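You operate a simulated robot arm through the tools that you are given. There is no shell and no other tool. Be economical: measure what you need, move in short steps, check, and stop when the job is done.

The job below is to be done with a simulated robot arm. You get a single attempt, and the scene is never put back.

TASK
Take the blue nozzle from the top of the sample bench and leave it on the top of the belt. Take the white wipe from the top of the sample bench and leave it on the top of the dry box. Take the blue cartridge and put it on the top of the belt. Put the green brush from the top of the fitting bench on the yellow card there. Press the reset button two times. Put one of the filters from the top of the check bench on the wall shelf over the check bench. Put the red-rimmed cup in the sink bowl. Open the spares door, fetch the jar marked "spare" from the top of the check bench and stand it on the top shelf of the spares cabinet, then shut the door. Open the packing bench drawer, put the green wipe from the inside of the packing bench drawer on the shelf under the dosing bench and shut the drawer again. Switch the base air switch off. Open the wipes door, take the yellow insert from the base film deck top and leave it on the bottom shelf of the wipes cabinet and shut the door again. The order is free. Set down upright: filter, red-rimmed cup, jar.

It is judged by the outcome, as a careful person would: the job done as asked, and still so three seconds after it is handed in. It fails if anything else is knocked over, pushed out of place, dropped, spilled or broken.

THE ROBOT
A 7-joint arm with a fingered hand on a trunk, on a base that drives. Base frame: it is fixed to the floor where the robot stands at the start and does not move with it; the origin is under the middle of the robot, x ahead of it, y to its left, z up; the surface under the hand at the start is at about z = 800. Lengths are in mm, angles in degrees, forces in N, time in s.
With the tool pointing down near the work surface it reaches from about 260 to 820 mm from the robot's upright axis, wherever it stands. Its first joint turns from -143.0 to 143.0 degrees. Places, roughly: base air switch [-2200, -8100, 900]; blue cartridge (2x2x4 cm) [400, -600, 800]; blue nozzle (3x3x3 cm) [800, -200, 800]; bottom shelf of the wipes cabinet [-900, -8300, 300]; filter (6x6x12 cm) [-5500, -4900, 900]; green brush (6x6x8 cm) [800, -1900, 900]; green wipe (11x7x2 cm) [-5500, -8000, 700]; jar [-6000, -6250, 1000]; packing bench drawer [-5500, -8000, 700]; red-rimmed cup [-5750, -6000, 1000]; reset button [-2200, -4000, 900]; shelf under the dosing bench [-2100, -10400, 300]; sink bowl inside [-5800, -3500, 700]; spares door [-2300, -8300, 400]; top of the belt (61x23 cm) [-1980, -3420, 840]; top of the dry box (29x20 cm) [800, -620, 900]; top shelf of the spares cabinet [-2000, -8300, 400]; wall shelf over the check bench (140x20 cm) [-6000, -5820, 1320]; white wipe (10x6x3 cm) [700, -400, 800]; wipes door [-700, -8300, 1000]; yellow card [750, -2000, 750]; yellow insert (6x5x2 cm) [-2000, -9000, 900]. Payload 3 kg.
The TCP is the grasp point between the finger pads, 26 mm short of the fingertips. In the tool frame z runs along the fingers and y along their closing line. Largest opening 148 mm; the body of the gripper starts 73 mm behind the TCP. The gripper is a hand of 3 fingers: y runs from the thumb to the fingers, the wrist lies at [0, 0, -229] in the tool frame.
Orientation is that of the tool frame in the base frame, as a unit quaternion [w, x, y, z]. With the fingers straight down and closing along the base's y, the tool's x points along the base's -x, its y along +y and its z along -z.

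THE INTERFACE
- The arm moves only by the tool move_arm. Its argument "plan" is a list of rows, each a list of 2 entries, a list of its own where there are three numbers: the shift along the base's x, y, z in mm, then the turn, a rotation vector about the base's x, y, z in degrees. In form: [[[dx, dy, dz], [rx, ry, rz]], ...]. A call has 1 to 8 rows; each row shifts and turns the commanded pose from where the row before left it. Each row takes 0.2 s and may step no farther than 50 mm and 8.6 degrees from the row before; otherwise, the whole call is refused. A pose out of reach is approached as far as the arm can. The call stops where the force on the tool passes 40 N (or 10 N more than at its start, if that is more) or the arm is blocked; 0.2 s more then pass. In this call time passes only in rows, and 0.2 s behind the last. The reply holds the time, the measured pose of the TCP, the force on the tool along the base axes, the opening and the grip force, in the units named above and with some noise, with the torque about the TCP (base axes, N m) and any sound that the robot's microphone picked up.
- Cameras (640 x 400 px; columns grow to the right, rows downward): "scene" is now at [134.3, -31.8, 1863.2]; the picture's right is [-0.55, -0.84, 0.00], its down [-0.68, 0.44, -0.59] and it looks along [0.49, -0.32, -0.81] (base axes); focal length 249 px, centre (320, 200). "wrist" rides on the gripper at [68, -39, -90] in the tool frame; the picture's right is [0.50, 0.87, 0.00], its down [-0.66, 0.38, -0.65] and it looks along [-0.57, 0.33, 0.76] (tool axes); focal length 222 px, centre (320, 200). There is no depth. A picture from a camera that has moved, and an enlarged one, comes with that camera's place and axes in the base frame and with its lens. The place of the scene camera against the robot may be out by one fixed shift of up to 18 mm in any direction.
- grab_frame(camera): a new picture of that camera. No time passes.
- raise_lower(by): slides the trunk up (or, below 0, down) by that many mm; the arm and the scene camera ride with it, the base frame stays. It gives what a move gives, with no picture.
- roll_base(legs): drives the robot by 1 to 6 legs, each [ahead, left, turn to the left] in mm, mm and degrees, along the robot's own axes; the way and the turn of a leg run together, so that a leg with both is an arc; at most 1500 mm and 180 degrees a leg. The arm and the cameras ride along, it lands a little off, and it stops where it bumps. It gives what a move gives.
- move_fingers(finger1, finger2, thumb_bend): sets how far each is bent, from 0 (flat) to 1 (curled in); at 0.3 the hand is open as for a grip, at 0.7 the pads meet at the TCP. One left out holds its place. A second passes; each finger stops where it meets its share of the squeeze, and holds until it gets a number again. It is the only way to open and close the hand. It gives what a move gives, with no picture; readings hold the bend of each and the force on the fingers (four entries, about 0 where the hand has none), thumb and palm.
- aim_head(pan, tilt): turns the head with the scene camera to pan (to the left, within 86 degrees either way) and tilt (down, from -29 to 69), counted from straight ahead of the robot. It gives what a move gives.
- inspect(camera, box): a new picture of the part [left, top, right, bottom] of that camera's present view, enlarged. No time passes.
- hand_in(): hands the job in; it is judged then, once.

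Work in short steps. Places have to be worked out from the pictures, the camera data and where the tool is seen: move nearer, look again, correct. Check each grasp and each placing, and mend what went wrong. You have 588 turns and 360 pictures in all, those below and enlarged ones among them. Open the gripper and draw the arm clear of the work before you hand the job in, unless the task says otherwise.

The tools are called after ">>>" by a JSON object that holds its "api" and its "payload". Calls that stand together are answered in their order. move_arm: Moves the arm, as the interface text tells. Its arguments: {"type":"object","properties":{"plan":{"type":"array","items":{"type":"array"}}},"required":["plan"]} The other tools are called the same way: raise_lower (by) slides the trunk up or down; move_fingers (finger1, finger2, thumb_bend) moves the fingers one by one; roll_base (legs) drives the base; aim_head (pan, tilt) turns the head that bears the scene camera; grab_frame (camera) takes a picture; inspect (camera, box) takes an enlarged picture of a part of a camera's view; hand_in () hands the job in.

At the start:

```text
time: 0.0
ee_pos: [887.0, -181.0, 1107.5]
tcp_rot: [-0.001, 0.0, 1.0, 0.001]
wrist_force: [-0.5, -0.2, 0.4]
moment: [0.0, -0.04, 0.0]
finger_gap: 148.1
finger_force: 0.0
shape: jaw
bend: [0.3, 0.3, 0.3]
finger forces: [0.0, 0.0, 0.0, 0.0, 0.1, 0.0]
trunk travel left (down, up): [-800.0, 90.0]
robot x, y, heading: [-1.0, 0.5, 0.0]
head pan, tilt: [-33.0, 53.9]
```

scene: 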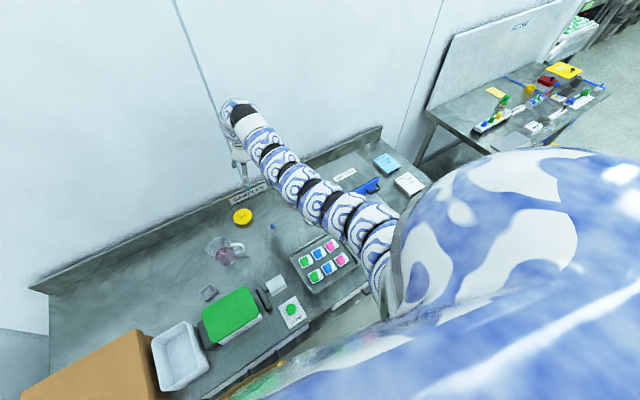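
wrist: 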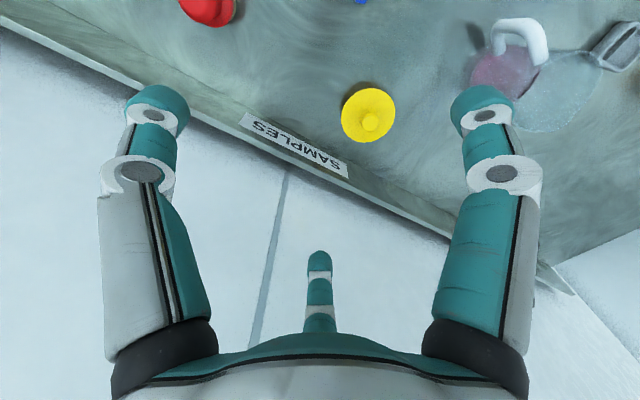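

I'll begin by looking around the sample bench with the scene camera at a different pan.

>>> {"api": "aim_head", "payload": {"pan": -20, "tilt": 50}}

>>> {"api": "grab_frame", "payload": {"camera": "scene"}}

```text
time: 0.8
ee_pos: [887.2, -180.4, 1107.8]
tcp_rot: [0.0, 0.0, 1.0, 0.0]
wrist_force: [-0.1, 0.6, -0.4]
moment: [-0.02, -0.02, 0.01]
finger_gap: 148.0
finger_force: 0.1
shape: jaw
bend: [0.3, 0.3, 0.3]
finger forces: [0.0, 0.0, 0.1, 0.0, 0.1, 0.0]
trunk travel left (down, up): [-800.0, 90.0]
robot x, y, heading: [-1.8, -2.4, 0.0]
head pan, tilt: [-20.0, 50.0]
```

```text
357 pictures are left
camera scene: at [145.2, -18.3, 1868.2], right [-0.34, -0.94, 0.0], down [-0.72, 0.26, -0.64], along [0.6, -0.22, -0.77], focal length 249 px, centre (320, 200)
```

scene: 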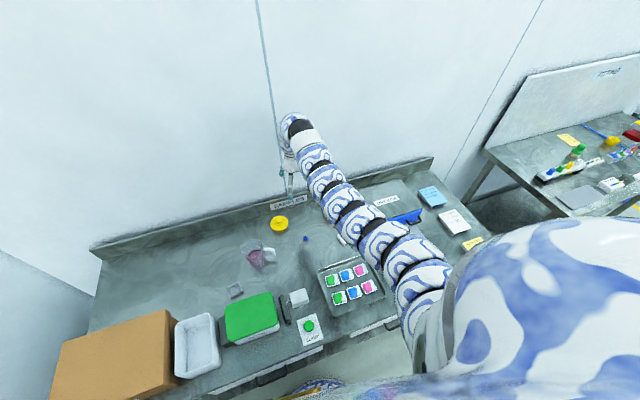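

The arm hides part of the bench. I'll swing the hand left and back to free the view.

>>> {"api": "move_arm", "payload": {"plan": [[[-25, 42, 0], [0, 0, 0]], [[-25, 42, 0], [0, 0, 0]], [[-25, 42, 0], [0, 0, 0]], [[-25, 42, 0], [0, 0, 0]], [[-25, 42, 0], [0, 0, 0]], [[-25, 42, 0], [0, 0, 0]], [[-25, 42, 0], [0, 0, 0]], [[-25, 42, 0], [0, 0, 0]]]}}

>>> {"api": "aim_head", "payload": {"pan": -40, "tilt": 50}}

>>> {"api": "grab_frame", "payload": {"camera": "scene"}}

>>> {"api": "grab_frame", "payload": {"camera": "wrist"}}

```text
time: 2.5
ee_pos: [686.5, 155.3, 1108.0]
tcp_rot: [0.001, 0.001, 1.0, 0.0]
wrist_force: [0.7, 1.3, -0.6]
moment: [0.0, -0.01, 0.02]
finger_gap: 148.1
finger_force: 0.0
shape: jaw
bend: [0.3, 0.3, 0.3]
finger forces: [0.0, 0.0, 0.1, 0.1, 0.0, 0.0]
trunk travel left (down, up): [-800.0, 90.0]
robot x, y, heading: [2.7, 1.0, -0.0]
head pan, tilt: [-20.0, 50.0]
```

```text
time: 3.4
ee_pos: [686.3, 155.1, 1108.2]
tcp_rot: [0.0, 0.001, 1.0, 0.0]
wrist_force: [-0.6, 0.3, 0.2]
moment: [0.0, 0.05, 0.01]
finger_gap: 148.0
finger_force: 0.2
shape: jaw
bend: [0.3, 0.3, 0.3]
finger forces: [0.1, 0.0, 0.0, 0.1, 0.0, 0.0]
trunk travel left (down, up): [-800.0, 90.0]
robot x, y, heading: [-0.9, 2.8, 0.1]
head pan, tilt: [-40.0, 50.0]
```

```text
356 pictures are left
camera scene: at [131.8, -41.2, 1868.3], right [-0.64, -0.77, 0.0], down [-0.59, 0.49, -0.64], along [0.49, -0.41, -0.77], focal length 249 px, centre (320, 200)
```

scene: 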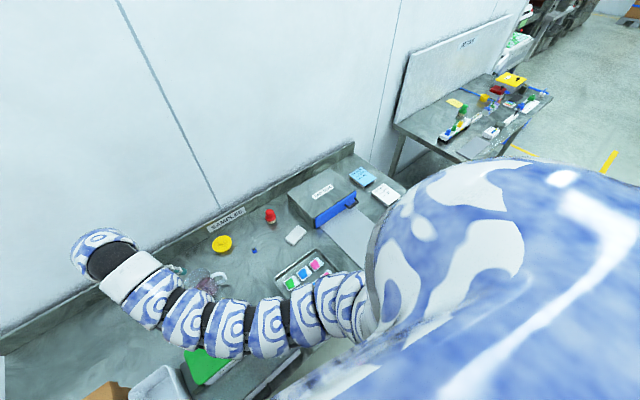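

```text
355 pictures are left
camera wrist: at [618.8, 116.6, 1198.5], right [-0.5, 0.87, 0.0], down [0.66, 0.38, 0.65], along [0.57, 0.33, -0.76], focal length 222 px, centre (320, 200)
```

wrist: 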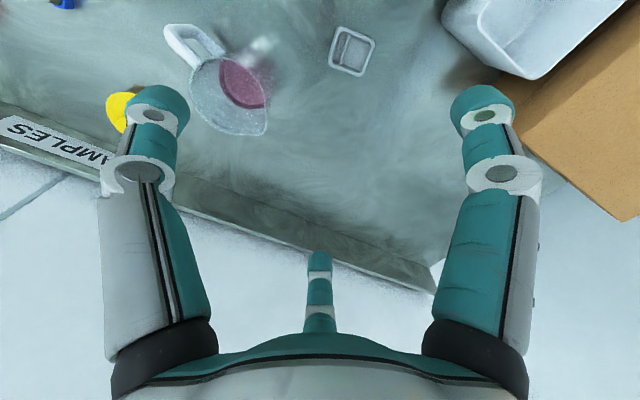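

Dry box, wipe and nozzle are visible. I'll enlarge the bench portion to see the tray and items.

>>> {"api": "inspect", "payload": {"camera": "scene", "box": [200, 150, 420, 290]}}

>>> {"api": "inspect", "payload": {"camera": "scene", "box": [380, 20, 580, 170]}}

```text
2.86 times, centred on (310, 220) of scene
camera zoom: at [131.8, -41.2, 1868.3], right [-0.64, -0.77, 0.0], down [-0.59, 0.49, -0.64], along [0.49, -0.41, -0.77], focal length 713 px, centre (349, 143)
```

zoom: 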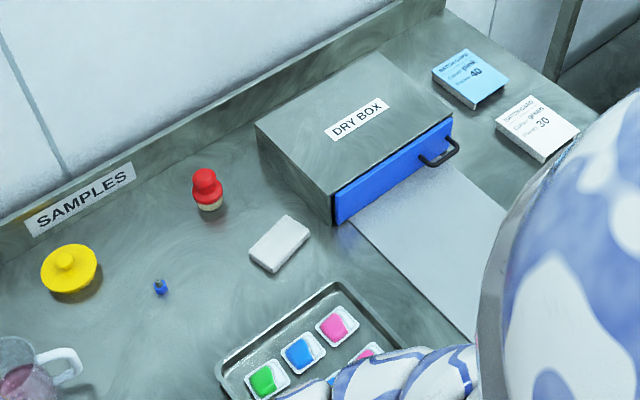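

```text
2.67 times, centred on (480, 95) of scene
camera zoom: at [131.8, -41.2, 1868.3], right [-0.64, -0.77, 0.0], down [-0.59, 0.49, -0.64], along [0.49, -0.41, -0.77], focal length 665 px, centre (-107, 480)
```

zoom: 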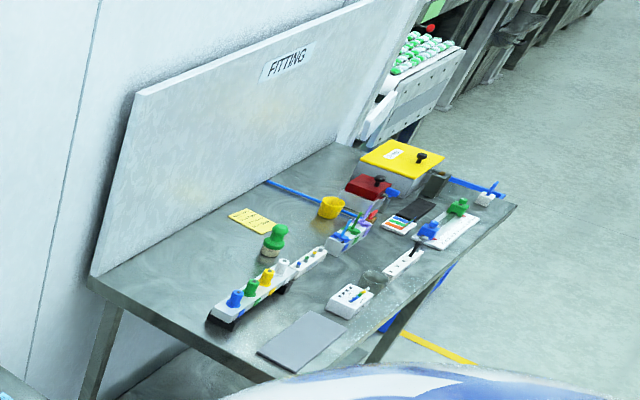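

I'll pan further to look for the blue cartridge near [400,-600].

>>> {"api": "aim_head", "payload": {"pan": -75, "tilt": 50}}

>>> {"api": "grab_frame", "payload": {"camera": "scene"}}

```text
time: 4.4
ee_pos: [687.2, 155.4, 1108.1]
tcp_rot: [0.0, 0.0, 1.0, 0.0]
wrist_force: [-0.2, 0.5, 0.4]
moment: [-0.02, 0.0, 0.01]
finger_gap: 147.7
finger_force: 0.1
shape: jaw
bend: [0.3, 0.3, 0.3]
finger forces: [0.1, 0.0, 0.1, 0.1, 0.1, 0.1]
trunk travel left (down, up): [-800.0, 90.0]
robot x, y, heading: [0.3, -1.9, -0.2]
head pan, tilt: [-75.0, 50.0]
```

```text
352 pictures are left
camera scene: at [92.8, -66.1, 1868.3], right [-0.97, -0.26, 0.0], down [-0.2, 0.74, -0.64], along [0.17, -0.62, -0.77], focal length 249 px, centre (320, 200)
```

scene: 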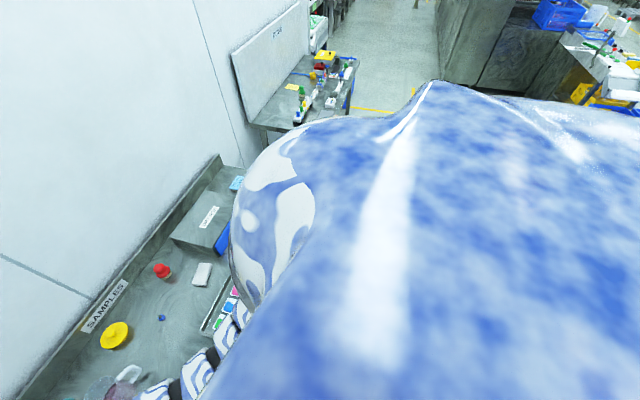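

Nozzle is estimated at about (765,-166). I'll bring the hand above it and look with the wrist camera.

>>> {"api": "move_arm", "payload": {"plan": [[[10, -42, 0], [0, 0, 0]], [[10, -42, 0], [0, 0, 0]], [[10, -42, 0], [0, 0, 0]], [[10, -42, -10], [0, 0, 0]], [[10, -42, -20], [0, 0, 0]], [[10, -42, -20], [0, 0, 0]], [[10, -40, -20], [0, 0, 0]], [[8, -30, -20], [0, 0, 0]]]}}

>>> {"api": "grab_frame", "payload": {"camera": "wrist"}}

```text
time: 6.2
ee_pos: [763.7, -168.3, 1009.8]
tcp_rot: [0.0, -0.001, 1.0, 0.0]
wrist_force: [-0.2, -0.7, -0.2]
moment: [0.01, 0.02, 0.03]
finger_gap: 147.8
finger_force: 0.0
shape: jaw
bend: [0.3, 0.3, 0.3]
finger forces: [0.0, 0.0, 0.1, 0.0, 0.0, 0.0]
out of reach, approached as far as the arm can: row 2
trunk travel left (down, up): [-800.0, 90.0]
robot x, y, heading: [1.4, 1.2, -0.1]
head pan, tilt: [-75.0, 50.0]
```

```text
351 pictures are left
camera wrist: at [696.4, -206.6, 1101.5], right [-0.5, 0.87, 0.0], down [0.66, 0.38, 0.65], along [0.57, 0.33, -0.76], focal length 222 px, centre (320, 200)
```

wrist: 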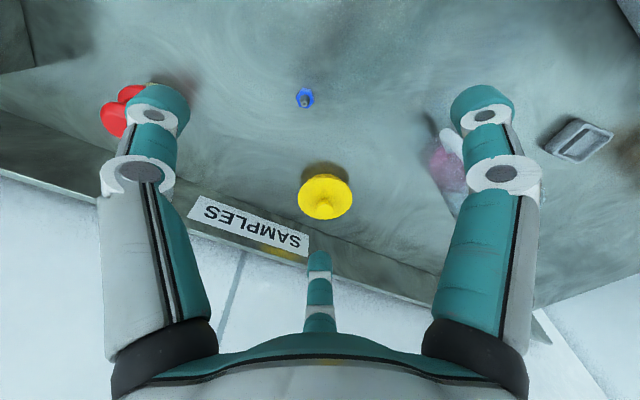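

Wrist view puts the nozzle near (778,-181). Centre over it and descend part of the way.

>>> {"api": "move_arm", "payload": {"plan": [[[14, -13, -30], [0, 0, 0]], [[0, 0, -40], [0, 0, 0]], [[0, 0, -40], [0, 0, 0]], [[0, 0, -30], [0, 0, 0]]]}}

>>> {"api": "grab_frame", "payload": {"camera": "wrist"}}

```text
time: 7.2
ee_pos: [778.3, -179.0, 871.7]
tcp_rot: [0.0, 0.001, 1.0, 0.002]
wrist_force: [-0.5, -1.0, -0.6]
moment: [-0.02, 0.01, -0.01]
finger_gap: 147.8
finger_force: 0.1
shape: jaw
bend: [0.3, 0.3, 0.3]
finger forces: [0.0, 0.0, 0.0, 0.0, 0.1, 0.1]
trunk travel left (down, up): [-800.0, 90.0]
robot x, y, heading: [1.3, 1.2, 0.0]
head pan, tilt: [-75.0, 50.0]
```

```text
350 pictures are left
camera wrist: at [710.4, -218.8, 962.6], right [-0.5, 0.87, 0.0], down [0.66, 0.38, 0.65], along [0.57, 0.33, -0.76], focal length 222 px, centre (320, 200)
```

wrist: 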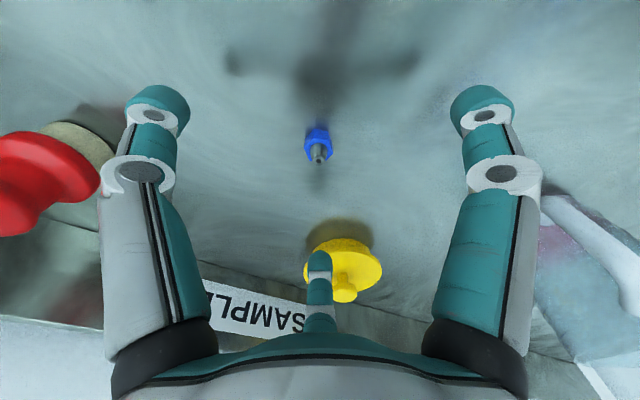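

Nozzle is centred (776,-182). Descend slowly to a grasp height, watching force.

>>> {"api": "move_arm", "payload": {"plan": [[[-1, -2, -25], [0, 0, 0]], [[0, 0, -10], [0, 0, 0]], [[0, 0, -5], [0, 0, 0]], [[0, 0, -3], [0, 0, 0]]]}}

>>> {"api": "grab_frame", "payload": {"camera": "wrist"}}

```text
time: 8.2
ee_pos: [779.0, -181.4, 828.6]
tcp_rot: [0.0, 0.0, 1.0, 0.0]
wrist_force: [-1.4, -0.1, 0.8]
moment: [-0.01, 0.0, -0.02]
finger_gap: 147.8
finger_force: 0.0
shape: jaw
bend: [0.3, 0.3, 0.3]
finger forces: [0.0, 0.1, 0.0, 0.0, 0.1, 0.0]
trunk travel left (down, up): [-800.0, 90.0]
robot x, y, heading: [-2.6, -2.9, 0.1]
head pan, tilt: [-75.0, 50.0]
```

```text
349 pictures are left
camera wrist: at [710.6, -220.2, 919.2], right [-0.5, 0.87, 0.0], down [0.66, 0.38, 0.65], along [0.57, 0.33, -0.76], focal length 222 px, centre (320, 200)
```

wrist: 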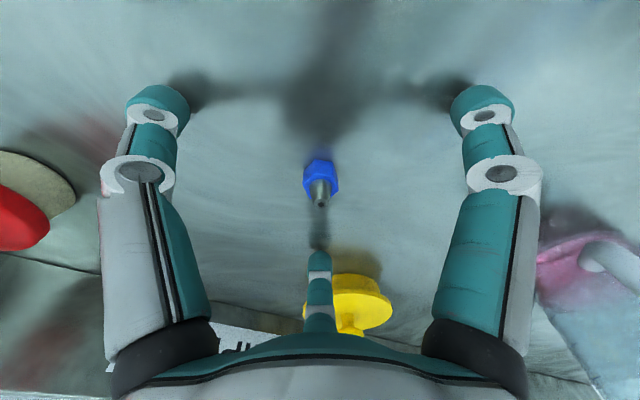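

Tips are just above the surface and the nozzle is centred; closing all fingers.

>>> {"api": "move_fingers", "payload": {"finger1": 0.7, "finger2": 0.7, "thumb_bend": 0.7}}

>>> {"api": "grab_frame", "payload": {"camera": "wrist"}}

```text
time: 9.2
ee_pos: [776.8, -181.6, 830.2]
tcp_rot: [0.002, 0.0, 1.0, 0.0]
wrist_force: [-4.8, 3.7, 32.8]
moment: [0.92, 1.6, -0.08]
finger_gap: 39.5
finger_force: 16.8
shape: fingers
bend: [0.41, 0.69, 0.7]
finger forces: [32.8, 0.1, 0.1, 0.0, 0.0, 0.0]
trunk travel left (down, up): [-800.0, 90.0]
robot x, y, heading: [3.1, -1.5, 0.2]
head pan, tilt: [-75.0, 50.0]
```

```text
348 pictures are left
camera wrist: at [709.1, -219.5, 921.6], right [-0.5, 0.87, 0.0], down [0.65, 0.38, 0.66], along [0.57, 0.33, -0.75], focal length 222 px, centre (320, 200)
```

wrist: 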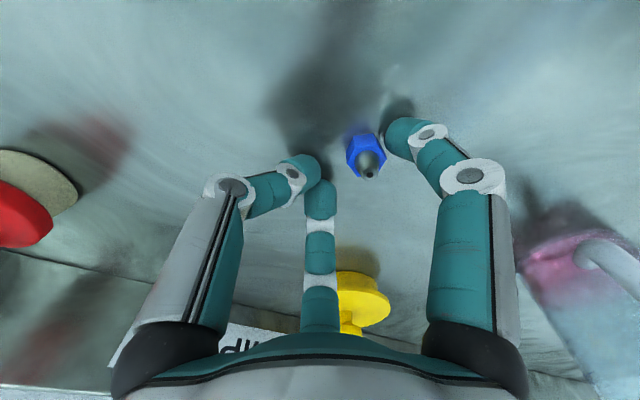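

Finger 1 pressed on the bench as it curled, nudging the nozzle toward (752,-165), still upright. Lift a little, reopen, recentre.

>>> {"api": "move_arm", "payload": {"plan": [[[0, 0, 10], [0, 0, 0]]]}}

>>> {"api": "move_fingers", "payload": {"finger1": 0.4, "finger2": 0.4, "thumb_bend": 0.4}}

>>> {"api": "move_arm", "payload": {"plan": [[[-25, 16, 0], [0, 0, 0]]]}}

>>> {"api": "grab_frame", "payload": {"camera": "wrist"}}

```text
time: 9.6
ee_pos: [776.3, -182.2, 838.5]
tcp_rot: [-0.001, 0.001, 1.0, 0.0]
wrist_force: [0.2, 0.7, 0.1]
moment: [-0.01, -0.01, 0.02]
finger_gap: 24.6
finger_force: 0.1
shape: fingers
bend: [0.51, 0.7, 0.7]
finger forces: [0.0, 0.0, 0.0, 0.0, 0.0, 0.0]
trunk travel left (down, up): [-800.0, 90.0]
robot x, y, heading: [0.1, -3.1, 0.2]
head pan, tilt: [-75.0, 50.0]
```

```text
time: 10.6
ee_pos: [779.5, -182.1, 837.6]
tcp_rot: [0.0, 0.0, 1.0, -0.001]
wrist_force: [0.5, -0.6, -0.1]
moment: [-0.01, 0.0, -0.05]
finger_gap: 94.7
finger_force: 0.0
shape: fingers
bend: [0.4, 0.4, 0.4]
finger forces: [0.0, 0.1, 0.1, 0.1, 0.0, 0.0]
trunk travel left (down, up): [-800.0, 90.0]
robot x, y, heading: [-1.1, 2.8, -0.2]
head pan, tilt: [-75.0, 50.0]
```

```text
time: 11.0
ee_pos: [751.8, -165.9, 840.7]
tcp_rot: [0.0, 0.0, 1.0, 0.0]
wrist_force: [0.4, -0.2, 0.1]
moment: [0.0, 0.0, -0.01]
finger_gap: 94.6
finger_force: 0.1
shape: fingers
bend: [0.4, 0.4, 0.4]
finger forces: [0.0, 0.1, 0.1, 0.0, 0.0, 0.0]
trunk travel left (down, up): [-800.0, 90.0]
robot x, y, heading: [0.1, -3.3, -0.0]
head pan, tilt: [-75.0, 50.0]
```

```text
347 pictures are left
camera wrist: at [684.4, -204.6, 930.3], right [-0.5, 0.87, 0.0], down [0.66, 0.38, 0.65], along [0.57, 0.33, -0.76], focal length 222 px, centre (320, 200)
```

wrist: 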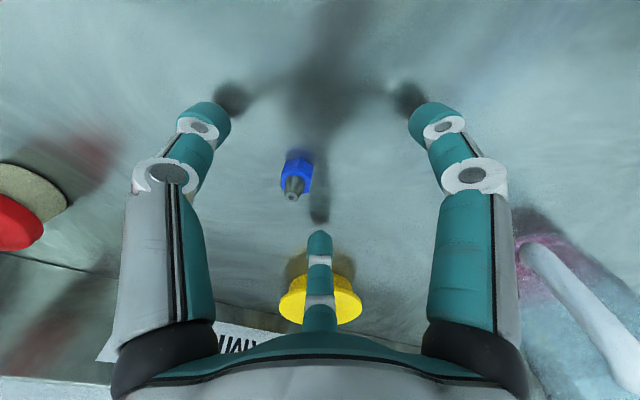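

Shift to centre on the nozzle (763,-178) and close at z≈835.

>>> {"api": "move_arm", "payload": {"plan": [[[11, -12, -4], [0, 0, 0]]]}}

>>> {"api": "move_fingers", "payload": {"finger1": 0.7, "finger2": 0.7, "thumb_bend": 0.7}}

>>> {"api": "grab_frame", "payload": {"camera": "wrist"}}

```text
time: 11.4
ee_pos: [763.3, -177.1, 835.3]
tcp_rot: [0.0, 0.0, 1.0, 0.0]
wrist_force: [0.1, -0.2, -0.5]
moment: [-0.04, -0.02, -0.03]
finger_gap: 94.6
finger_force: 0.1
shape: fingers
bend: [0.4, 0.4, 0.4]
finger forces: [0.0, 0.0, 0.0, 0.1, 0.0, 0.0]
trunk travel left (down, up): [-800.0, 90.0]
robot x, y, heading: [-1.9, 1.8, -0.1]
head pan, tilt: [-75.0, 50.0]
```

```text
time: 12.4
ee_pos: [763.2, -178.8, 834.5]
tcp_rot: [0.0, 0.0, 1.0, -0.001]
wrist_force: [-0.5, 0.8, -0.1]
moment: [-0.01, 0.06, 0.0]
finger_gap: 13.3
finger_force: 7.1
shape: fingers
bend: [0.65, 0.65, 0.67]
finger forces: [4.5, 4.9, 0.0, 0.1, 5.5, 0.0]
trunk travel left (down, up): [-800.0, 90.0]
robot x, y, heading: [-1.8, 3.2, -0.1]
head pan, tilt: [-75.0, 50.0]
```

```text
346 pictures are left
camera wrist: at [696.0, -216.6, 925.8], right [-0.5, 0.87, 0.0], down [0.66, 0.38, 0.65], along [0.57, 0.33, -0.76], focal length 222 px, centre (320, 200)
```

wrist: 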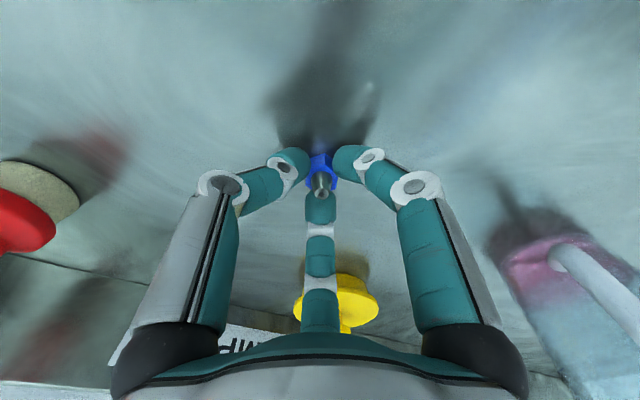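

Good three-point grip. Tighten slightly and lift.

>>> {"api": "move_fingers", "payload": {"finger1": 0.8, "finger2": 0.8, "thumb_bend": 0.8}}

>>> {"api": "move_arm", "payload": {"plan": [[[0, 0, 20], [0, 0, 0]], [[0, 0, 40], [0, 0, 0]], [[0, 0, 40], [0, 0, 0]], [[0, 0, 40], [0, 0, 0]], [[0, 0, 40], [0, 0, 0]], [[0, 0, 40], [0, 0, 0]]]}}

>>> {"api": "grab_frame", "payload": {"camera": "wrist"}}

```text
time: 13.4
ee_pos: [764.6, -178.3, 834.4]
tcp_rot: [-0.001, 0.0, 1.0, 0.0]
wrist_force: [-0.1, 1.0, 0.6]
moment: [-0.06, 0.01, -0.01]
finger_gap: 11.2
finger_force: 17.6
shape: fingers
bend: [0.64, 0.63, 0.67]
finger forces: [10.3, 10.7, 0.1, 0.0, 15.0, 0.1]
trunk travel left (down, up): [-800.0, 90.0]
robot x, y, heading: [-1.6, -2.3, 0.0]
head pan, tilt: [-75.0, 50.0]
```

```text
time: 14.8
ee_pos: [763.6, -176.0, 1052.2]
tcp_rot: [-0.001, 0.0, 1.0, -0.002]
wrist_force: [0.4, 3.5, 1.8]
moment: [-0.37, -0.02, 0.0]
finger_gap: 11.0
finger_force: 18.2
shape: fingers
bend: [0.64, 0.63, 0.72]
finger forces: [10.5, 10.6, 0.0, 0.0, 15.1, 0.0]
trunk travel left (down, up): [-800.0, 90.0]
robot x, y, heading: [1.3, -0.7, -0.1]
head pan, tilt: [-75.0, 50.0]
```

```text
345 pictures are left
camera wrist: at [695.7, -214.7, 1144.6], right [-0.5, 0.87, 0.0], down [0.66, 0.38, 0.65], along [0.56, 0.32, -0.76], focal length 222 px, centre (320, 200)
```

wrist: 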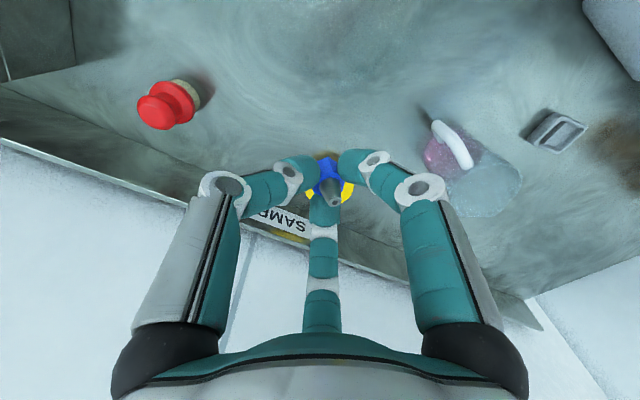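

Nozzle held. Tuck the arm in higher before driving.

>>> {"api": "move_arm", "payload": {"plan": [[[-40, 20, 15], [0, 0, 0]], [[-40, 20, 15], [0, 0, 0]], [[-40, 20, 15], [0, 0, 0]], [[-40, 20, 15], [0, 0, 0]], [[-40, 20, 15], [0, 0, 0]], [[-40, 20, 15], [0, 0, 0]], [[-40, 20, 15], [0, 0, 0]], [[-40, 20, 15], [0, 0, 0]]]}}

>>> {"api": "aim_head", "payload": {"pan": -86, "tilt": 15}}

>>> {"api": "grab_frame", "payload": {"camera": "scene"}}

```text
time: 16.6
ee_pos: [509.0, -88.8, 1133.2]
tcp_rot: [0.003, 0.0, 1.0, -0.004]
wrist_force: [0.4, 0.5, 0.1]
moment: [-0.02, 0.0, 0.02]
finger_gap: 10.6
finger_force: 17.0
shape: fingers
bend: [0.64, 0.63, 0.73]
finger forces: [9.7, 10.4, 0.1, 0.0, 14.9, 0.0]
out of reach, approached as far as the arm can: row 3, 4, 5, 7, 8
trunk travel left (down, up): [-800.0, 90.0]
robot x, y, heading: [-2.6, 1.2, 0.2]
head pan, tilt: [-75.0, 50.0]
```

```text
time: 17.6
ee_pos: [508.6, -87.8, 1133.2]
tcp_rot: [0.002, 0.0, 1.0, -0.005]
wrist_force: [-0.6, 0.5, -0.8]
moment: [-0.01, 0.02, 0.04]
finger_gap: 10.1
finger_force: 17.5
shape: fingers
bend: [0.64, 0.63, 0.73]
finger forces: [9.7, 10.4, 0.0, 0.0, 14.9, 0.1]
trunk travel left (down, up): [-800.0, 90.0]
robot x, y, heading: [-1.2, 0.4, -0.1]
head pan, tilt: [-85.9, 15.0]
```

```text
344 pictures are left
camera scene: at [79.4, -84.9, 1921.9], right [-1.0, -0.07, 0.0], down [-0.02, 0.26, -0.97], along [0.07, -0.96, -0.26], focal length 249 px, centre (320, 200)
```

scene: 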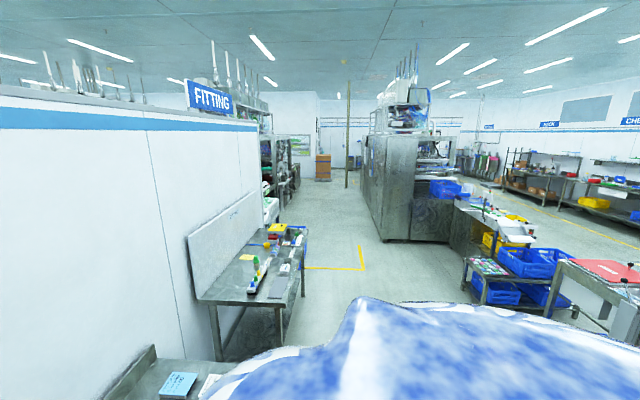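

Overview: the belt is near pixel (491,216), beside the big machine. Back off the bench and turn to face -y for a clear view.

>>> {"api": "roll_base", "payload": {"legs": [[-500, 0, 0], [0, 0, -90]]}}

>>> {"api": "aim_head", "payload": {"pan": 30, "tilt": 15}}

>>> {"api": "grab_frame", "payload": {"camera": "scene"}}

>>> {"api": "aim_head", "payload": {"pan": -45, "tilt": 15}}

>>> {"api": "grab_frame", "payload": {"camera": "scene"}}

```text
time: 24.3
ee_pos: [-570.7, -510.7, 1133.8]
tcp_rot: [-0.001, 0.701, 0.713, -0.005]
wrist_force: [-0.8, -0.5, -0.1]
moment: [0.01, 0.02, 0.06]
finger_gap: 10.4
finger_force: 16.8
shape: fingers
bend: [0.64, 0.63, 0.73]
finger forces: [8.7, 10.4, 0.1, 0.0, 14.9, 0.1]
trunk travel left (down, up): [-800.0, 90.0]
robot x, y, heading: [-491.5, -1.2, -89.1]
head pan, tilt: [-85.9, 15.0]
```

```text
time: 26.2
ee_pos: [-570.8, -510.9, 1133.3]
tcp_rot: [-0.001, 0.702, 0.712, -0.005]
wrist_force: [-0.1, 0.0, -0.6]
moment: [0.04, -0.01, -0.03]
finger_gap: 10.3
finger_force: 17.0
shape: fingers
bend: [0.64, 0.63, 0.73]
finger forces: [8.8, 10.4, 0.0, 0.0, 14.9, 0.0]
trunk travel left (down, up): [-800.0, 90.0]
robot x, y, heading: [-488.5, -3.4, -89.2]
head pan, tilt: [30.0, 15.0]
```

```text
343 pictures are left
camera scene: at [-448.7, -151.7, 1922.0], right [-0.86, -0.51, 0.0], down [-0.13, 0.22, -0.97], along [0.5, -0.83, -0.26], focal length 249 px, centre (320, 200)
```

scene: 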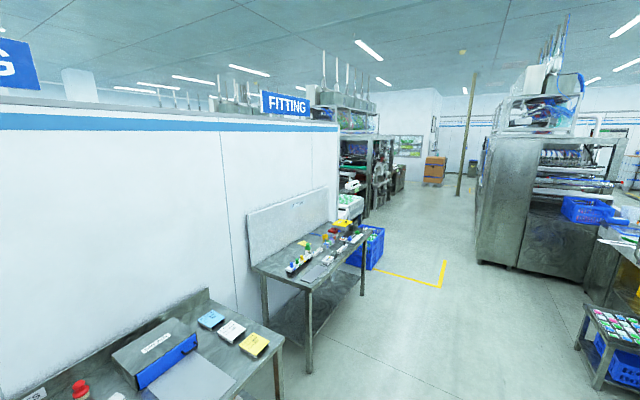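

```text
time: 27.7
ee_pos: [-570.4, -510.9, 1134.1]
tcp_rot: [-0.001, 0.701, 0.713, -0.005]
wrist_force: [-0.1, -0.6, 0.1]
moment: [-0.03, -0.03, 0.01]
finger_gap: 10.1
finger_force: 16.8
shape: fingers
bend: [0.64, 0.63, 0.73]
finger forces: [8.8, 10.3, 0.0, 0.1, 14.9, 0.1]
trunk travel left (down, up): [-800.0, 90.0]
robot x, y, heading: [-491.2, 2.4, -89.3]
head pan, tilt: [-45.0, 15.0]
```

```text
342 pictures are left
camera scene: at [-561.6, -138.7, 1922.0], right [-0.72, 0.69, 0.0], down [0.18, 0.19, -0.97], along [-0.67, -0.69, -0.26], focal length 249 px, centre (320, 200)
```

scene: 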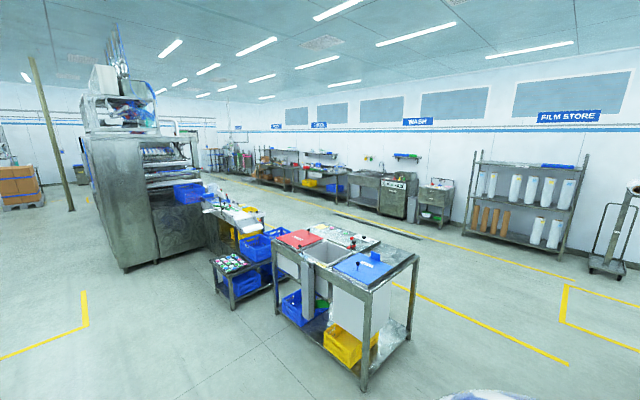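

Enlarge the belt area.

>>> {"api": "inspect", "payload": {"camera": "scene", "box": [90, 130, 290, 290]}}

>>> {"api": "inspect", "payload": {"camera": "scene", "box": [220, 130, 480, 240]}}

```text
2.50 times, centred on (190, 210) of scene
camera zoom: at [-561.6, -138.7, 1922.0], right [-0.72, 0.69, 0.0], down [0.18, 0.19, -0.97], along [-0.67, -0.69, -0.26], focal length 624 px, centre (645, 175)
```

zoom: 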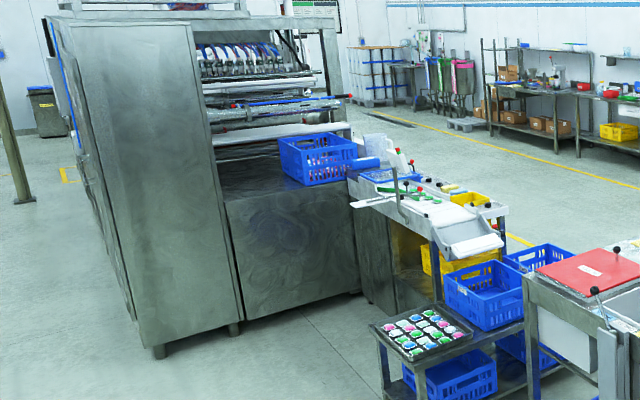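

```text
2.46 times, centred on (350, 185) of scene
camera zoom: at [-561.6, -138.7, 1922.0], right [-0.72, 0.69, 0.0], down [0.18, 0.19, -0.97], along [-0.67, -0.69, -0.26], focal length 614 px, centre (246, 237)
```

zoom: 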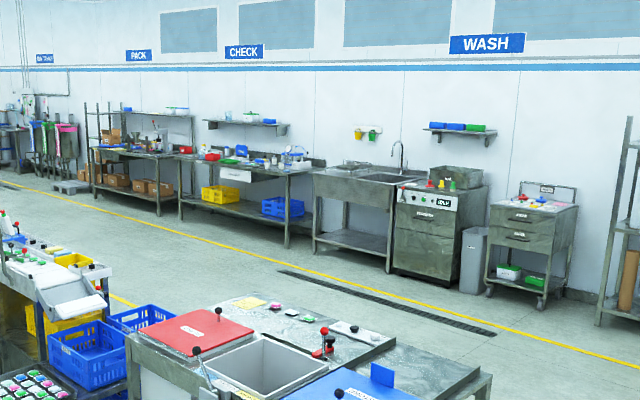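

Belt runs along y near (-1980,-3420); the free floor is on its +x side. Drive down the aisle to y≈-3420 then turn to face -x.

>>> {"api": "roll_base", "payload": {"legs": [[1500, 0, 0], [1500, 0, 0], [420, 0, 0], [0, 0, -90.5], [450, 0, 0]]}}

>>> {"api": "aim_head", "payload": {"pan": 0, "tilt": 35}}

>>> {"api": "grab_frame", "payload": {"camera": "scene"}}

```text
time: 50.5
ee_pos: [-1432.0, -3328.5, 1133.5]
tcp_rot: [-0.004, 1.0, 0.0, -0.002]
wrist_force: [0.0, 0.1, -0.3]
moment: [0.02, -0.03, 0.01]
finger_gap: 9.9
finger_force: 17.2
shape: fingers
bend: [0.64, 0.63, 0.73]
finger forces: [8.3, 10.5, 0.1, 0.0, 15.0, 0.0]
trunk travel left (down, up): [-800.0, 90.0]
robot x, y, heading: [-921.8, -3421.4, -179.9]
head pan, tilt: [-45.0, 15.0]
```

```text
time: 51.6
ee_pos: [-1431.0, -3328.9, 1134.7]
tcp_rot: [-0.005, 1.0, -0.001, -0.003]
wrist_force: [-0.3, 0.2, -0.5]
moment: [0.0, 0.02, 0.02]
finger_gap: 9.8
finger_force: 16.7
shape: fingers
bend: [0.64, 0.63, 0.73]
finger forces: [8.4, 10.5, 0.0, 0.0, 14.9, 0.0]
trunk travel left (down, up): [-800.0, 90.0]
robot x, y, heading: [-922.6, -3414.1, -179.8]
head pan, tilt: [0.0, 35.0]
```

```text
339 pictures are left
camera scene: at [-1098.0, -3407.8, 1890.0], right [0.0, 1.0, 0.0], down [0.57, 0.0, -0.82], along [-0.82, 0.0, -0.57], focal length 249 px, centre (320, 200)
```

scene: 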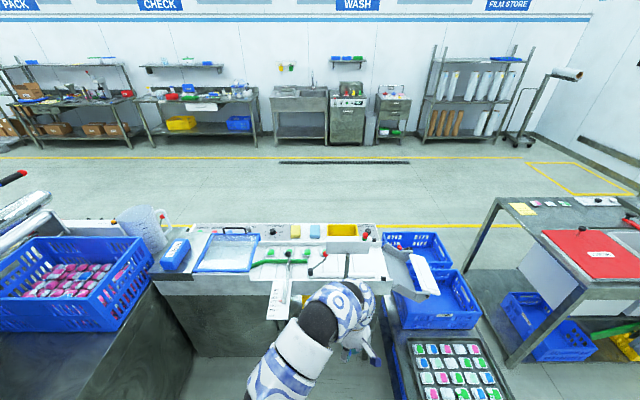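

Zoom in on the belt top.

>>> {"api": "inspect", "payload": {"camera": "scene", "box": [150, 200, 450, 320]}}

```text
2.13 times, centred on (300, 260) of scene
camera zoom: at [-1098.0, -3407.8, 1890.0], right [0.0, 1.0, 0.0], down [0.57, 0.0, -0.82], along [-0.82, 0.0, -0.57], focal length 532 px, centre (363, 72)
```

zoom: 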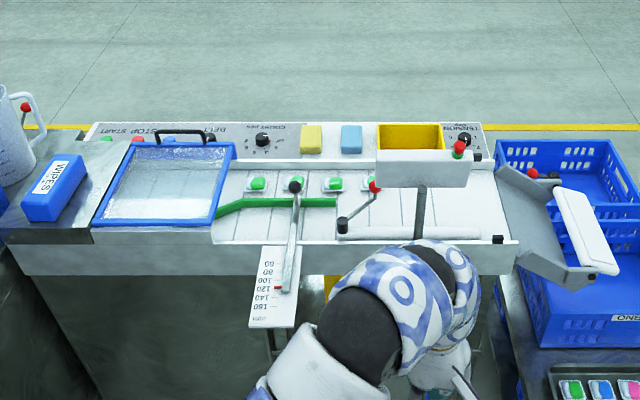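

Belt has clear white area in front of and right of the green rail. Drive closer by 400 and look from the wrist.

>>> {"api": "roll_base", "payload": {"legs": [[400, 0, 0]]}}

>>> {"api": "grab_frame", "payload": {"camera": "wrist"}}

>>> {"api": "aim_head", "payload": {"pan": 0, "tilt": 60}}

>>> {"api": "grab_frame", "payload": {"camera": "scene"}}

```text
time: 53.7
ee_pos: [-1746.6, -3327.6, 1132.5]
tcp_rot: [-0.004, 1.0, -0.002, 0.006]
wrist_force: [3.5, -0.3, -0.5]
moment: [-0.01, 0.27, 0.07]
finger_gap: 9.5
finger_force: 18.4
shape: fingers
bend: [0.63, 0.64, 0.73]
finger forces: [8.7, 13.2, 0.0, 0.0, 14.5, 0.0]
trunk travel left (down, up): [-800.0, 90.0]
robot x, y, heading: [-1247.0, -3417.3, -179.9]
head pan, tilt: [0.0, 35.0]
stopped in leg 1: the force on the tool passed its limit at 149 N (the readings are from after the stop); the commanded pose is now the measured one
```

```text
337 pictures are left
camera wrist: at [-1681.3, -3289.3, 1224.5], right [0.5, -0.87, 0.0], down [-0.66, -0.38, 0.64], along [-0.56, -0.32, -0.77], focal length 222 px, centre (320, 200)
```

wrist: 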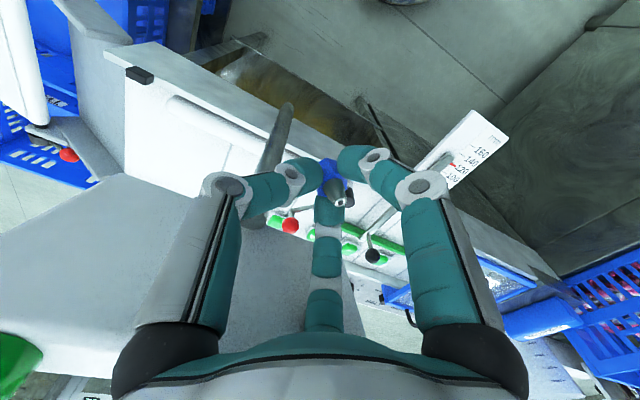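

```text
time: 54.5
ee_pos: [-1748.3, -3327.3, 1133.3]
tcp_rot: [-0.004, 1.0, -0.002, 0.006]
wrist_force: [6.0, 0.0, 0.8]
moment: [0.06, 0.38, 0.16]
finger_gap: 9.7
finger_force: 18.9
shape: fingers
bend: [0.63, 0.64, 0.73]
finger forces: [8.8, 14.4, 0.0, 0.0, 14.5, 0.1]
trunk travel left (down, up): [-800.0, 90.0]
robot x, y, heading: [-1246.4, -3417.3, -180.2]
head pan, tilt: [0.0, 60.0]
```

```text
336 pictures are left
camera scene: at [-1398.6, -3408.0, 1855.8], right [0.0, 1.0, 0.0], down [0.87, 0.0, -0.5], along [-0.5, 0.0, -0.87], focal length 249 px, centre (320, 200)
```

scene: 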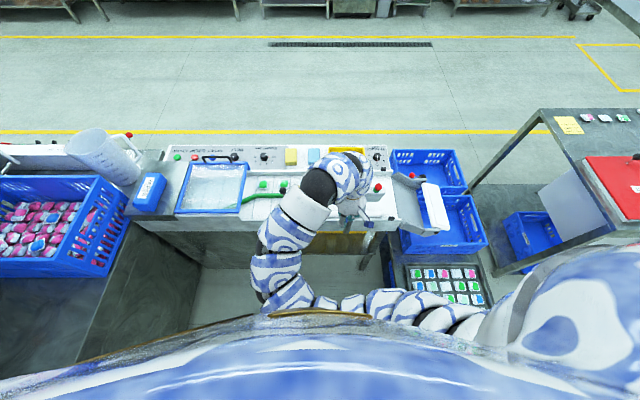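

The hand bumped a raised box on the belt (fixed fixture). Back off and inspect.

>>> {"api": "roll_base", "payload": {"legs": [[-150, 0, 0]]}}

>>> {"api": "aim_head", "payload": {"pan": -25, "tilt": 45}}

>>> {"api": "grab_frame", "payload": {"camera": "scene"}}

>>> {"api": "inspect", "payload": {"camera": "scene", "box": [130, 100, 370, 260]}}

```text
time: 55.9
ee_pos: [-1596.8, -3326.2, 1133.6]
tcp_rot: [-0.003, 1.0, -0.003, 0.004]
wrist_force: [0.4, -0.3, 0.8]
moment: [0.03, 0.06, 0.01]
finger_gap: 9.8
finger_force: 16.2
shape: fingers
bend: [0.63, 0.64, 0.73]
finger forces: [8.6, 9.0, 0.0, 0.0, 14.4, 0.0]
trunk travel left (down, up): [-800.0, 90.0]
robot x, y, heading: [-1096.0, -3416.0, 179.7]
head pan, tilt: [0.0, 60.0]
```

```text
time: 56.8
ee_pos: [-1597.1, -3326.2, 1132.3]
tcp_rot: [-0.004, 1.0, -0.002, 0.007]
wrist_force: [0.3, 0.1, 0.2]
moment: [0.01, -0.04, 0.03]
finger_gap: 9.8
finger_force: 16.1
shape: fingers
bend: [0.63, 0.64, 0.73]
finger forces: [8.5, 8.9, 0.1, 0.0, 14.5, 0.1]
trunk travel left (down, up): [-800.0, 90.0]
robot x, y, heading: [-1093.7, -3415.9, 179.9]
head pan, tilt: [-25.0, 45.0]
```

```text
335 pictures are left
camera scene: at [-1255.7, -3373.4, 1875.1], right [0.42, 0.91, 0.0], down [0.64, -0.3, -0.71], along [-0.64, 0.3, -0.71], focal length 249 px, centre (320, 200)
```

scene: 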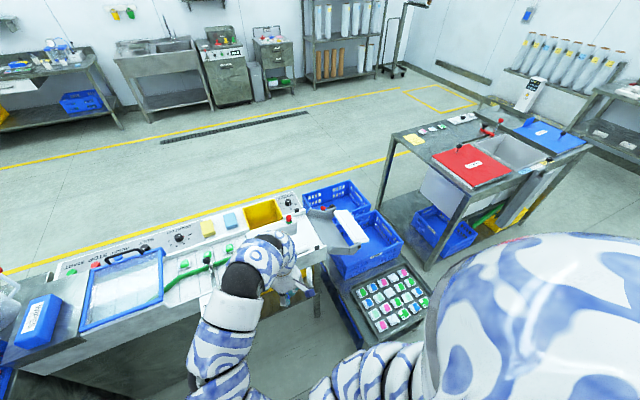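

```text
2.50 times, centred on (250, 180) of scene
camera zoom: at [-1255.7, -3373.4, 1875.1], right [0.42, 0.91, 0.0], down [0.64, -0.3, -0.71], along [-0.64, 0.3, -0.71], focal length 624 px, centre (495, 250)
```

zoom: 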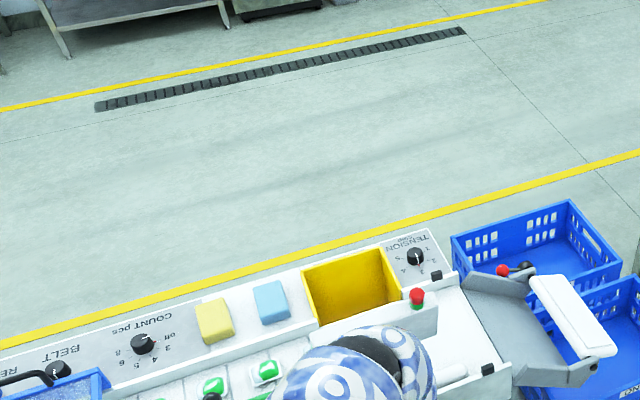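

Move the hand to the −y side (still away from the belt) to see the free belt portion.

>>> {"api": "move_arm", "payload": {"plan": [[[10, -45, 15], [0, 0, 0]], [[10, -45, 15], [0, 0, 0]], [[10, -45, 15], [0, 0, 0]], [[10, -45, 15], [0, 0, 0]], [[10, -45, 10], [0, 0, 0]], [[10, -45, 0], [0, 0, 0]], [[10, -45, 0], [0, 0, 0]]]}}

>>> {"api": "inspect", "payload": {"camera": "scene", "box": [130, 180, 410, 340]}}

```text
time: 58.4
ee_pos: [-1538.8, -3478.0, 1175.5]
tcp_rot: [-0.014, 1.0, 0.008, -0.024]
wrist_force: [-1.1, 0.3, -0.7]
moment: [-0.04, 0.01, 0.03]
finger_gap: 9.5
finger_force: 15.7
shape: fingers
bend: [0.63, 0.64, 0.73]
finger forces: [8.6, 8.9, 0.0, 0.0, 14.6, 0.1]
out of reach, approached as far as the arm can: row 1, 2, 3, 4, 5, 6, 7
trunk travel left (down, up): [-800.0, 90.0]
robot x, y, heading: [-1097.8, -3416.0, 180.2]
head pan, tilt: [-25.0, 45.0]
```

```text
2.29 times, centred on (270, 260) of scene
camera zoom: at [-1256.1, -3373.1, 1875.1], right [0.42, 0.91, 0.0], down [0.64, -0.3, -0.71], along [-0.64, 0.3, -0.71], focal length 570 px, centre (434, 63)
```

zoom: 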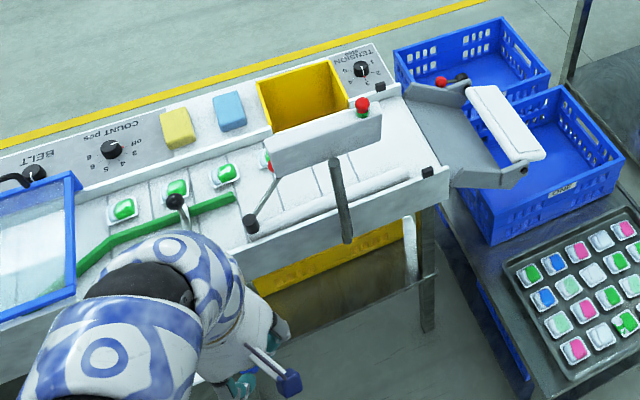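

Free belt area lies in front of the green rail around (-1945,-3650), left of the scale rod. Shift robot left and ahead so the hand comes near it away from the guard post.

>>> {"api": "roll_base", "payload": {"legs": [[0, 200, 0], [200, 0, 0]]}}

>>> {"api": "aim_head", "payload": {"pan": -10, "tilt": 55}}

>>> {"api": "grab_frame", "payload": {"camera": "scene"}}

>>> {"api": "grab_frame", "payload": {"camera": "wrist"}}

```text
time: 61.2
ee_pos: [-1738.6, -3677.3, 1175.9]
tcp_rot: [-0.015, 1.0, 0.008, -0.023]
wrist_force: [-0.3, 0.1, 0.6]
moment: [0.0, -0.01, 0.01]
finger_gap: 9.5
finger_force: 15.9
shape: fingers
bend: [0.63, 0.64, 0.74]
finger forces: [8.5, 9.0, 0.0, 0.1, 14.5, 0.0]
trunk travel left (down, up): [-800.0, 90.0]
robot x, y, heading: [-1292.6, -3618.0, 180.1]
head pan, tilt: [-25.0, 45.0]
```

```text
time: 62.0
ee_pos: [-1737.3, -3677.0, 1174.6]
tcp_rot: [-0.015, 1.0, 0.008, -0.024]
wrist_force: [0.3, 0.4, 0.8]
moment: [0.01, 0.02, 0.0]
finger_gap: 9.7
finger_force: 16.0
shape: fingers
bend: [0.63, 0.64, 0.74]
finger forces: [8.6, 8.9, 0.0, 0.0, 14.6, 0.0]
trunk travel left (down, up): [-800.0, 90.0]
robot x, y, heading: [-1290.7, -3615.6, 179.9]
head pan, tilt: [-10.0, 55.0]
```

```text
332 pictures are left
camera scene: at [-1451.9, -3594.4, 1861.8], right [0.18, 0.98, 0.0], down [0.81, -0.14, -0.57], along [-0.56, 0.1, -0.82], focal length 249 px, centre (320, 200)
```

scene: 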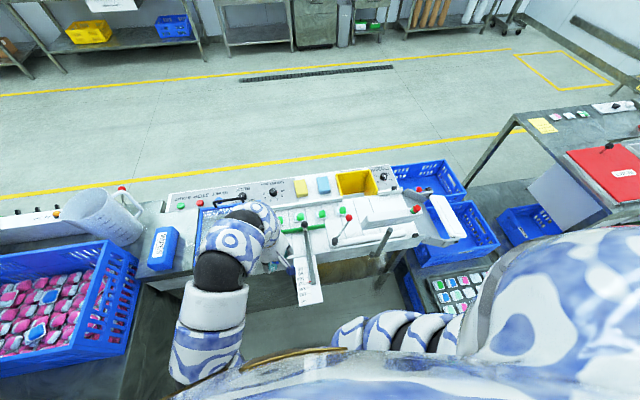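

```text
331 pictures are left
camera wrist: at [-1666.5, -3639.8, 1263.9], right [0.51, -0.86, -0.05], down [-0.62, -0.41, 0.67], along [-0.6, -0.31, -0.74], focal length 222 px, centre (320, 200)
```

wrist: 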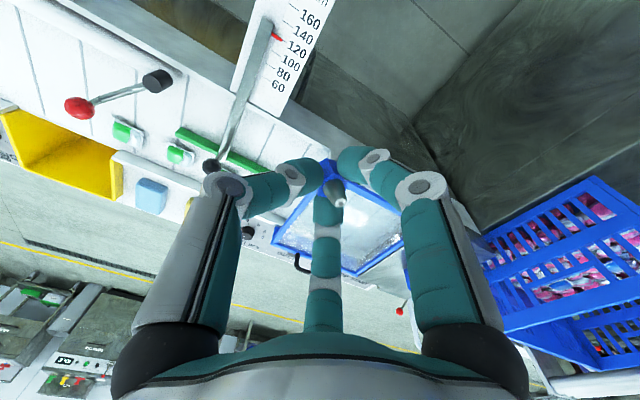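

Rod lies at y≈-3560, rail at x≈-1985, lid edge y≈-3780; target nozzle at (-1935,-3660). Move over and partway down.

>>> {"api": "move_arm", "payload": {"plan": [[[-40, 4, 0], [0, 0, 0]], [[-40, 4, 0], [0, 0, 0]], [[-40, 4, -20], [0, 0, 0]], [[-40, 4, -30], [0, 0, 0]], [[-37, 1, -40], [0, 0, 0]], [[0, 0, -45], [0, 0, 0]], [[0, 0, -45], [0, 0, 0]]]}}

>>> {"api": "grab_frame", "payload": {"camera": "wrist"}}

>>> {"api": "inspect", "payload": {"camera": "scene", "box": [180, 150, 420, 310]}}

```text
refused: row 4 steps farther than a row can; nothing moved
```

```text
330 pictures are left
camera wrist: at [-1666.5, -3639.8, 1263.9], right [0.51, -0.86, -0.05], down [-0.62, -0.41, 0.67], along [-0.6, -0.31, -0.74], focal length 222 px, centre (320, 200)
```

wrist: 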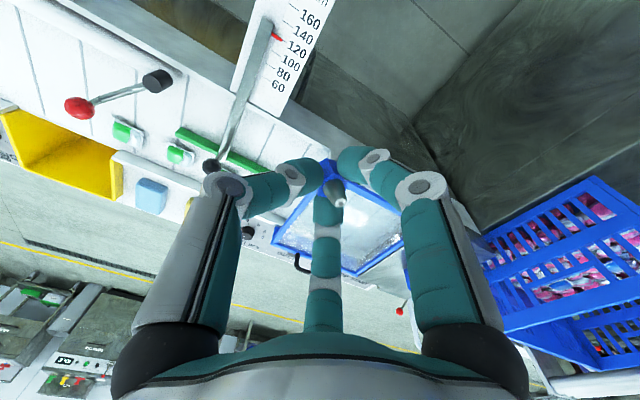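

```text
2.50 times, centred on (300, 230) of scene
camera zoom: at [-1451.9, -3594.4, 1861.8], right [0.18, 0.98, 0.0], down [0.81, -0.14, -0.57], along [-0.56, 0.1, -0.82], focal length 624 px, centre (370, 125)
```

zoom: 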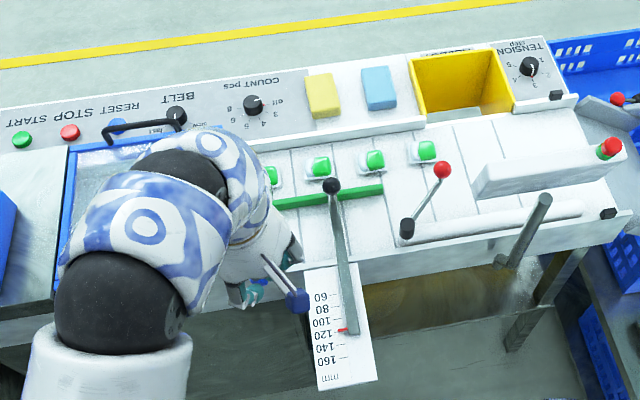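

Row step limit exceeded; re-issue with shorter steps.

>>> {"api": "move_arm", "payload": {"plan": [[[-40, 4, 0], [0, 0, 0]], [[-40, 4, 0], [0, 0, 0]], [[-40, 4, -20], [0, 0, 0]], [[-40, 4, -25], [0, 0, 0]], [[-37, 1, -30], [0, 0, 0]], [[0, 0, -45], [0, 0, 0]], [[0, 0, -45], [0, 0, 0]], [[0, 0, -45], [0, 0, 0]]]}}

>>> {"api": "grab_frame", "payload": {"camera": "wrist"}}

>>> {"api": "inspect", "payload": {"camera": "scene", "box": [180, 150, 420, 310]}}

```text
time: 63.8
ee_pos: [-1864.2, -3657.5, 967.3]
tcp_rot: [-0.014, 1.0, 0.009, -0.023]
wrist_force: [-1.1, -0.5, 0.3]
moment: [-0.04, 0.01, -0.02]
finger_gap: 9.1
finger_force: 15.9
shape: fingers
bend: [0.63, 0.64, 0.74]
finger forces: [8.3, 9.1, 0.0, 0.0, 14.4, 0.0]
out of reach, approached as far as the arm can: row 1, 2, 3
trunk travel left (down, up): [-800.0, 90.0]
robot x, y, heading: [-1290.9, -3614.4, 179.8]
head pan, tilt: [-10.0, 55.0]
```

```text
328 pictures are left
camera wrist: at [-1793.5, -3620.5, 1055.8], right [0.51, -0.86, -0.05], down [-0.62, -0.41, 0.67], along [-0.6, -0.31, -0.74], focal length 222 px, centre (320, 200)
```

wrist: 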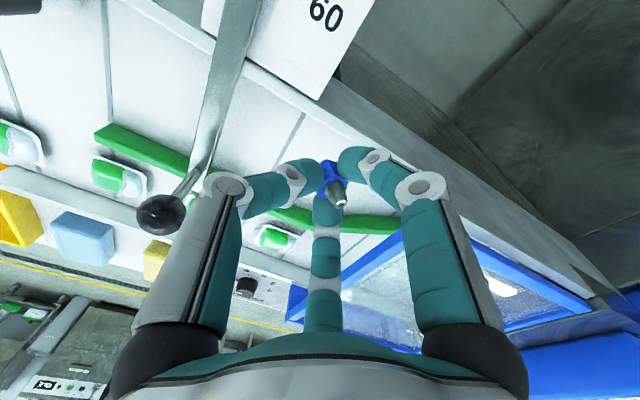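

```text
2.50 times, centred on (300, 230) of scene
camera zoom: at [-1451.3, -3594.1, 1861.8], right [0.17, 0.98, 0.0], down [0.81, -0.14, -0.57], along [-0.56, 0.1, -0.82], focal length 624 px, centre (370, 125)
```

zoom: 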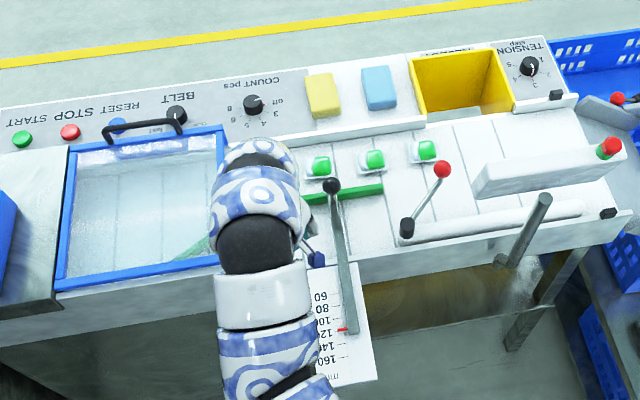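

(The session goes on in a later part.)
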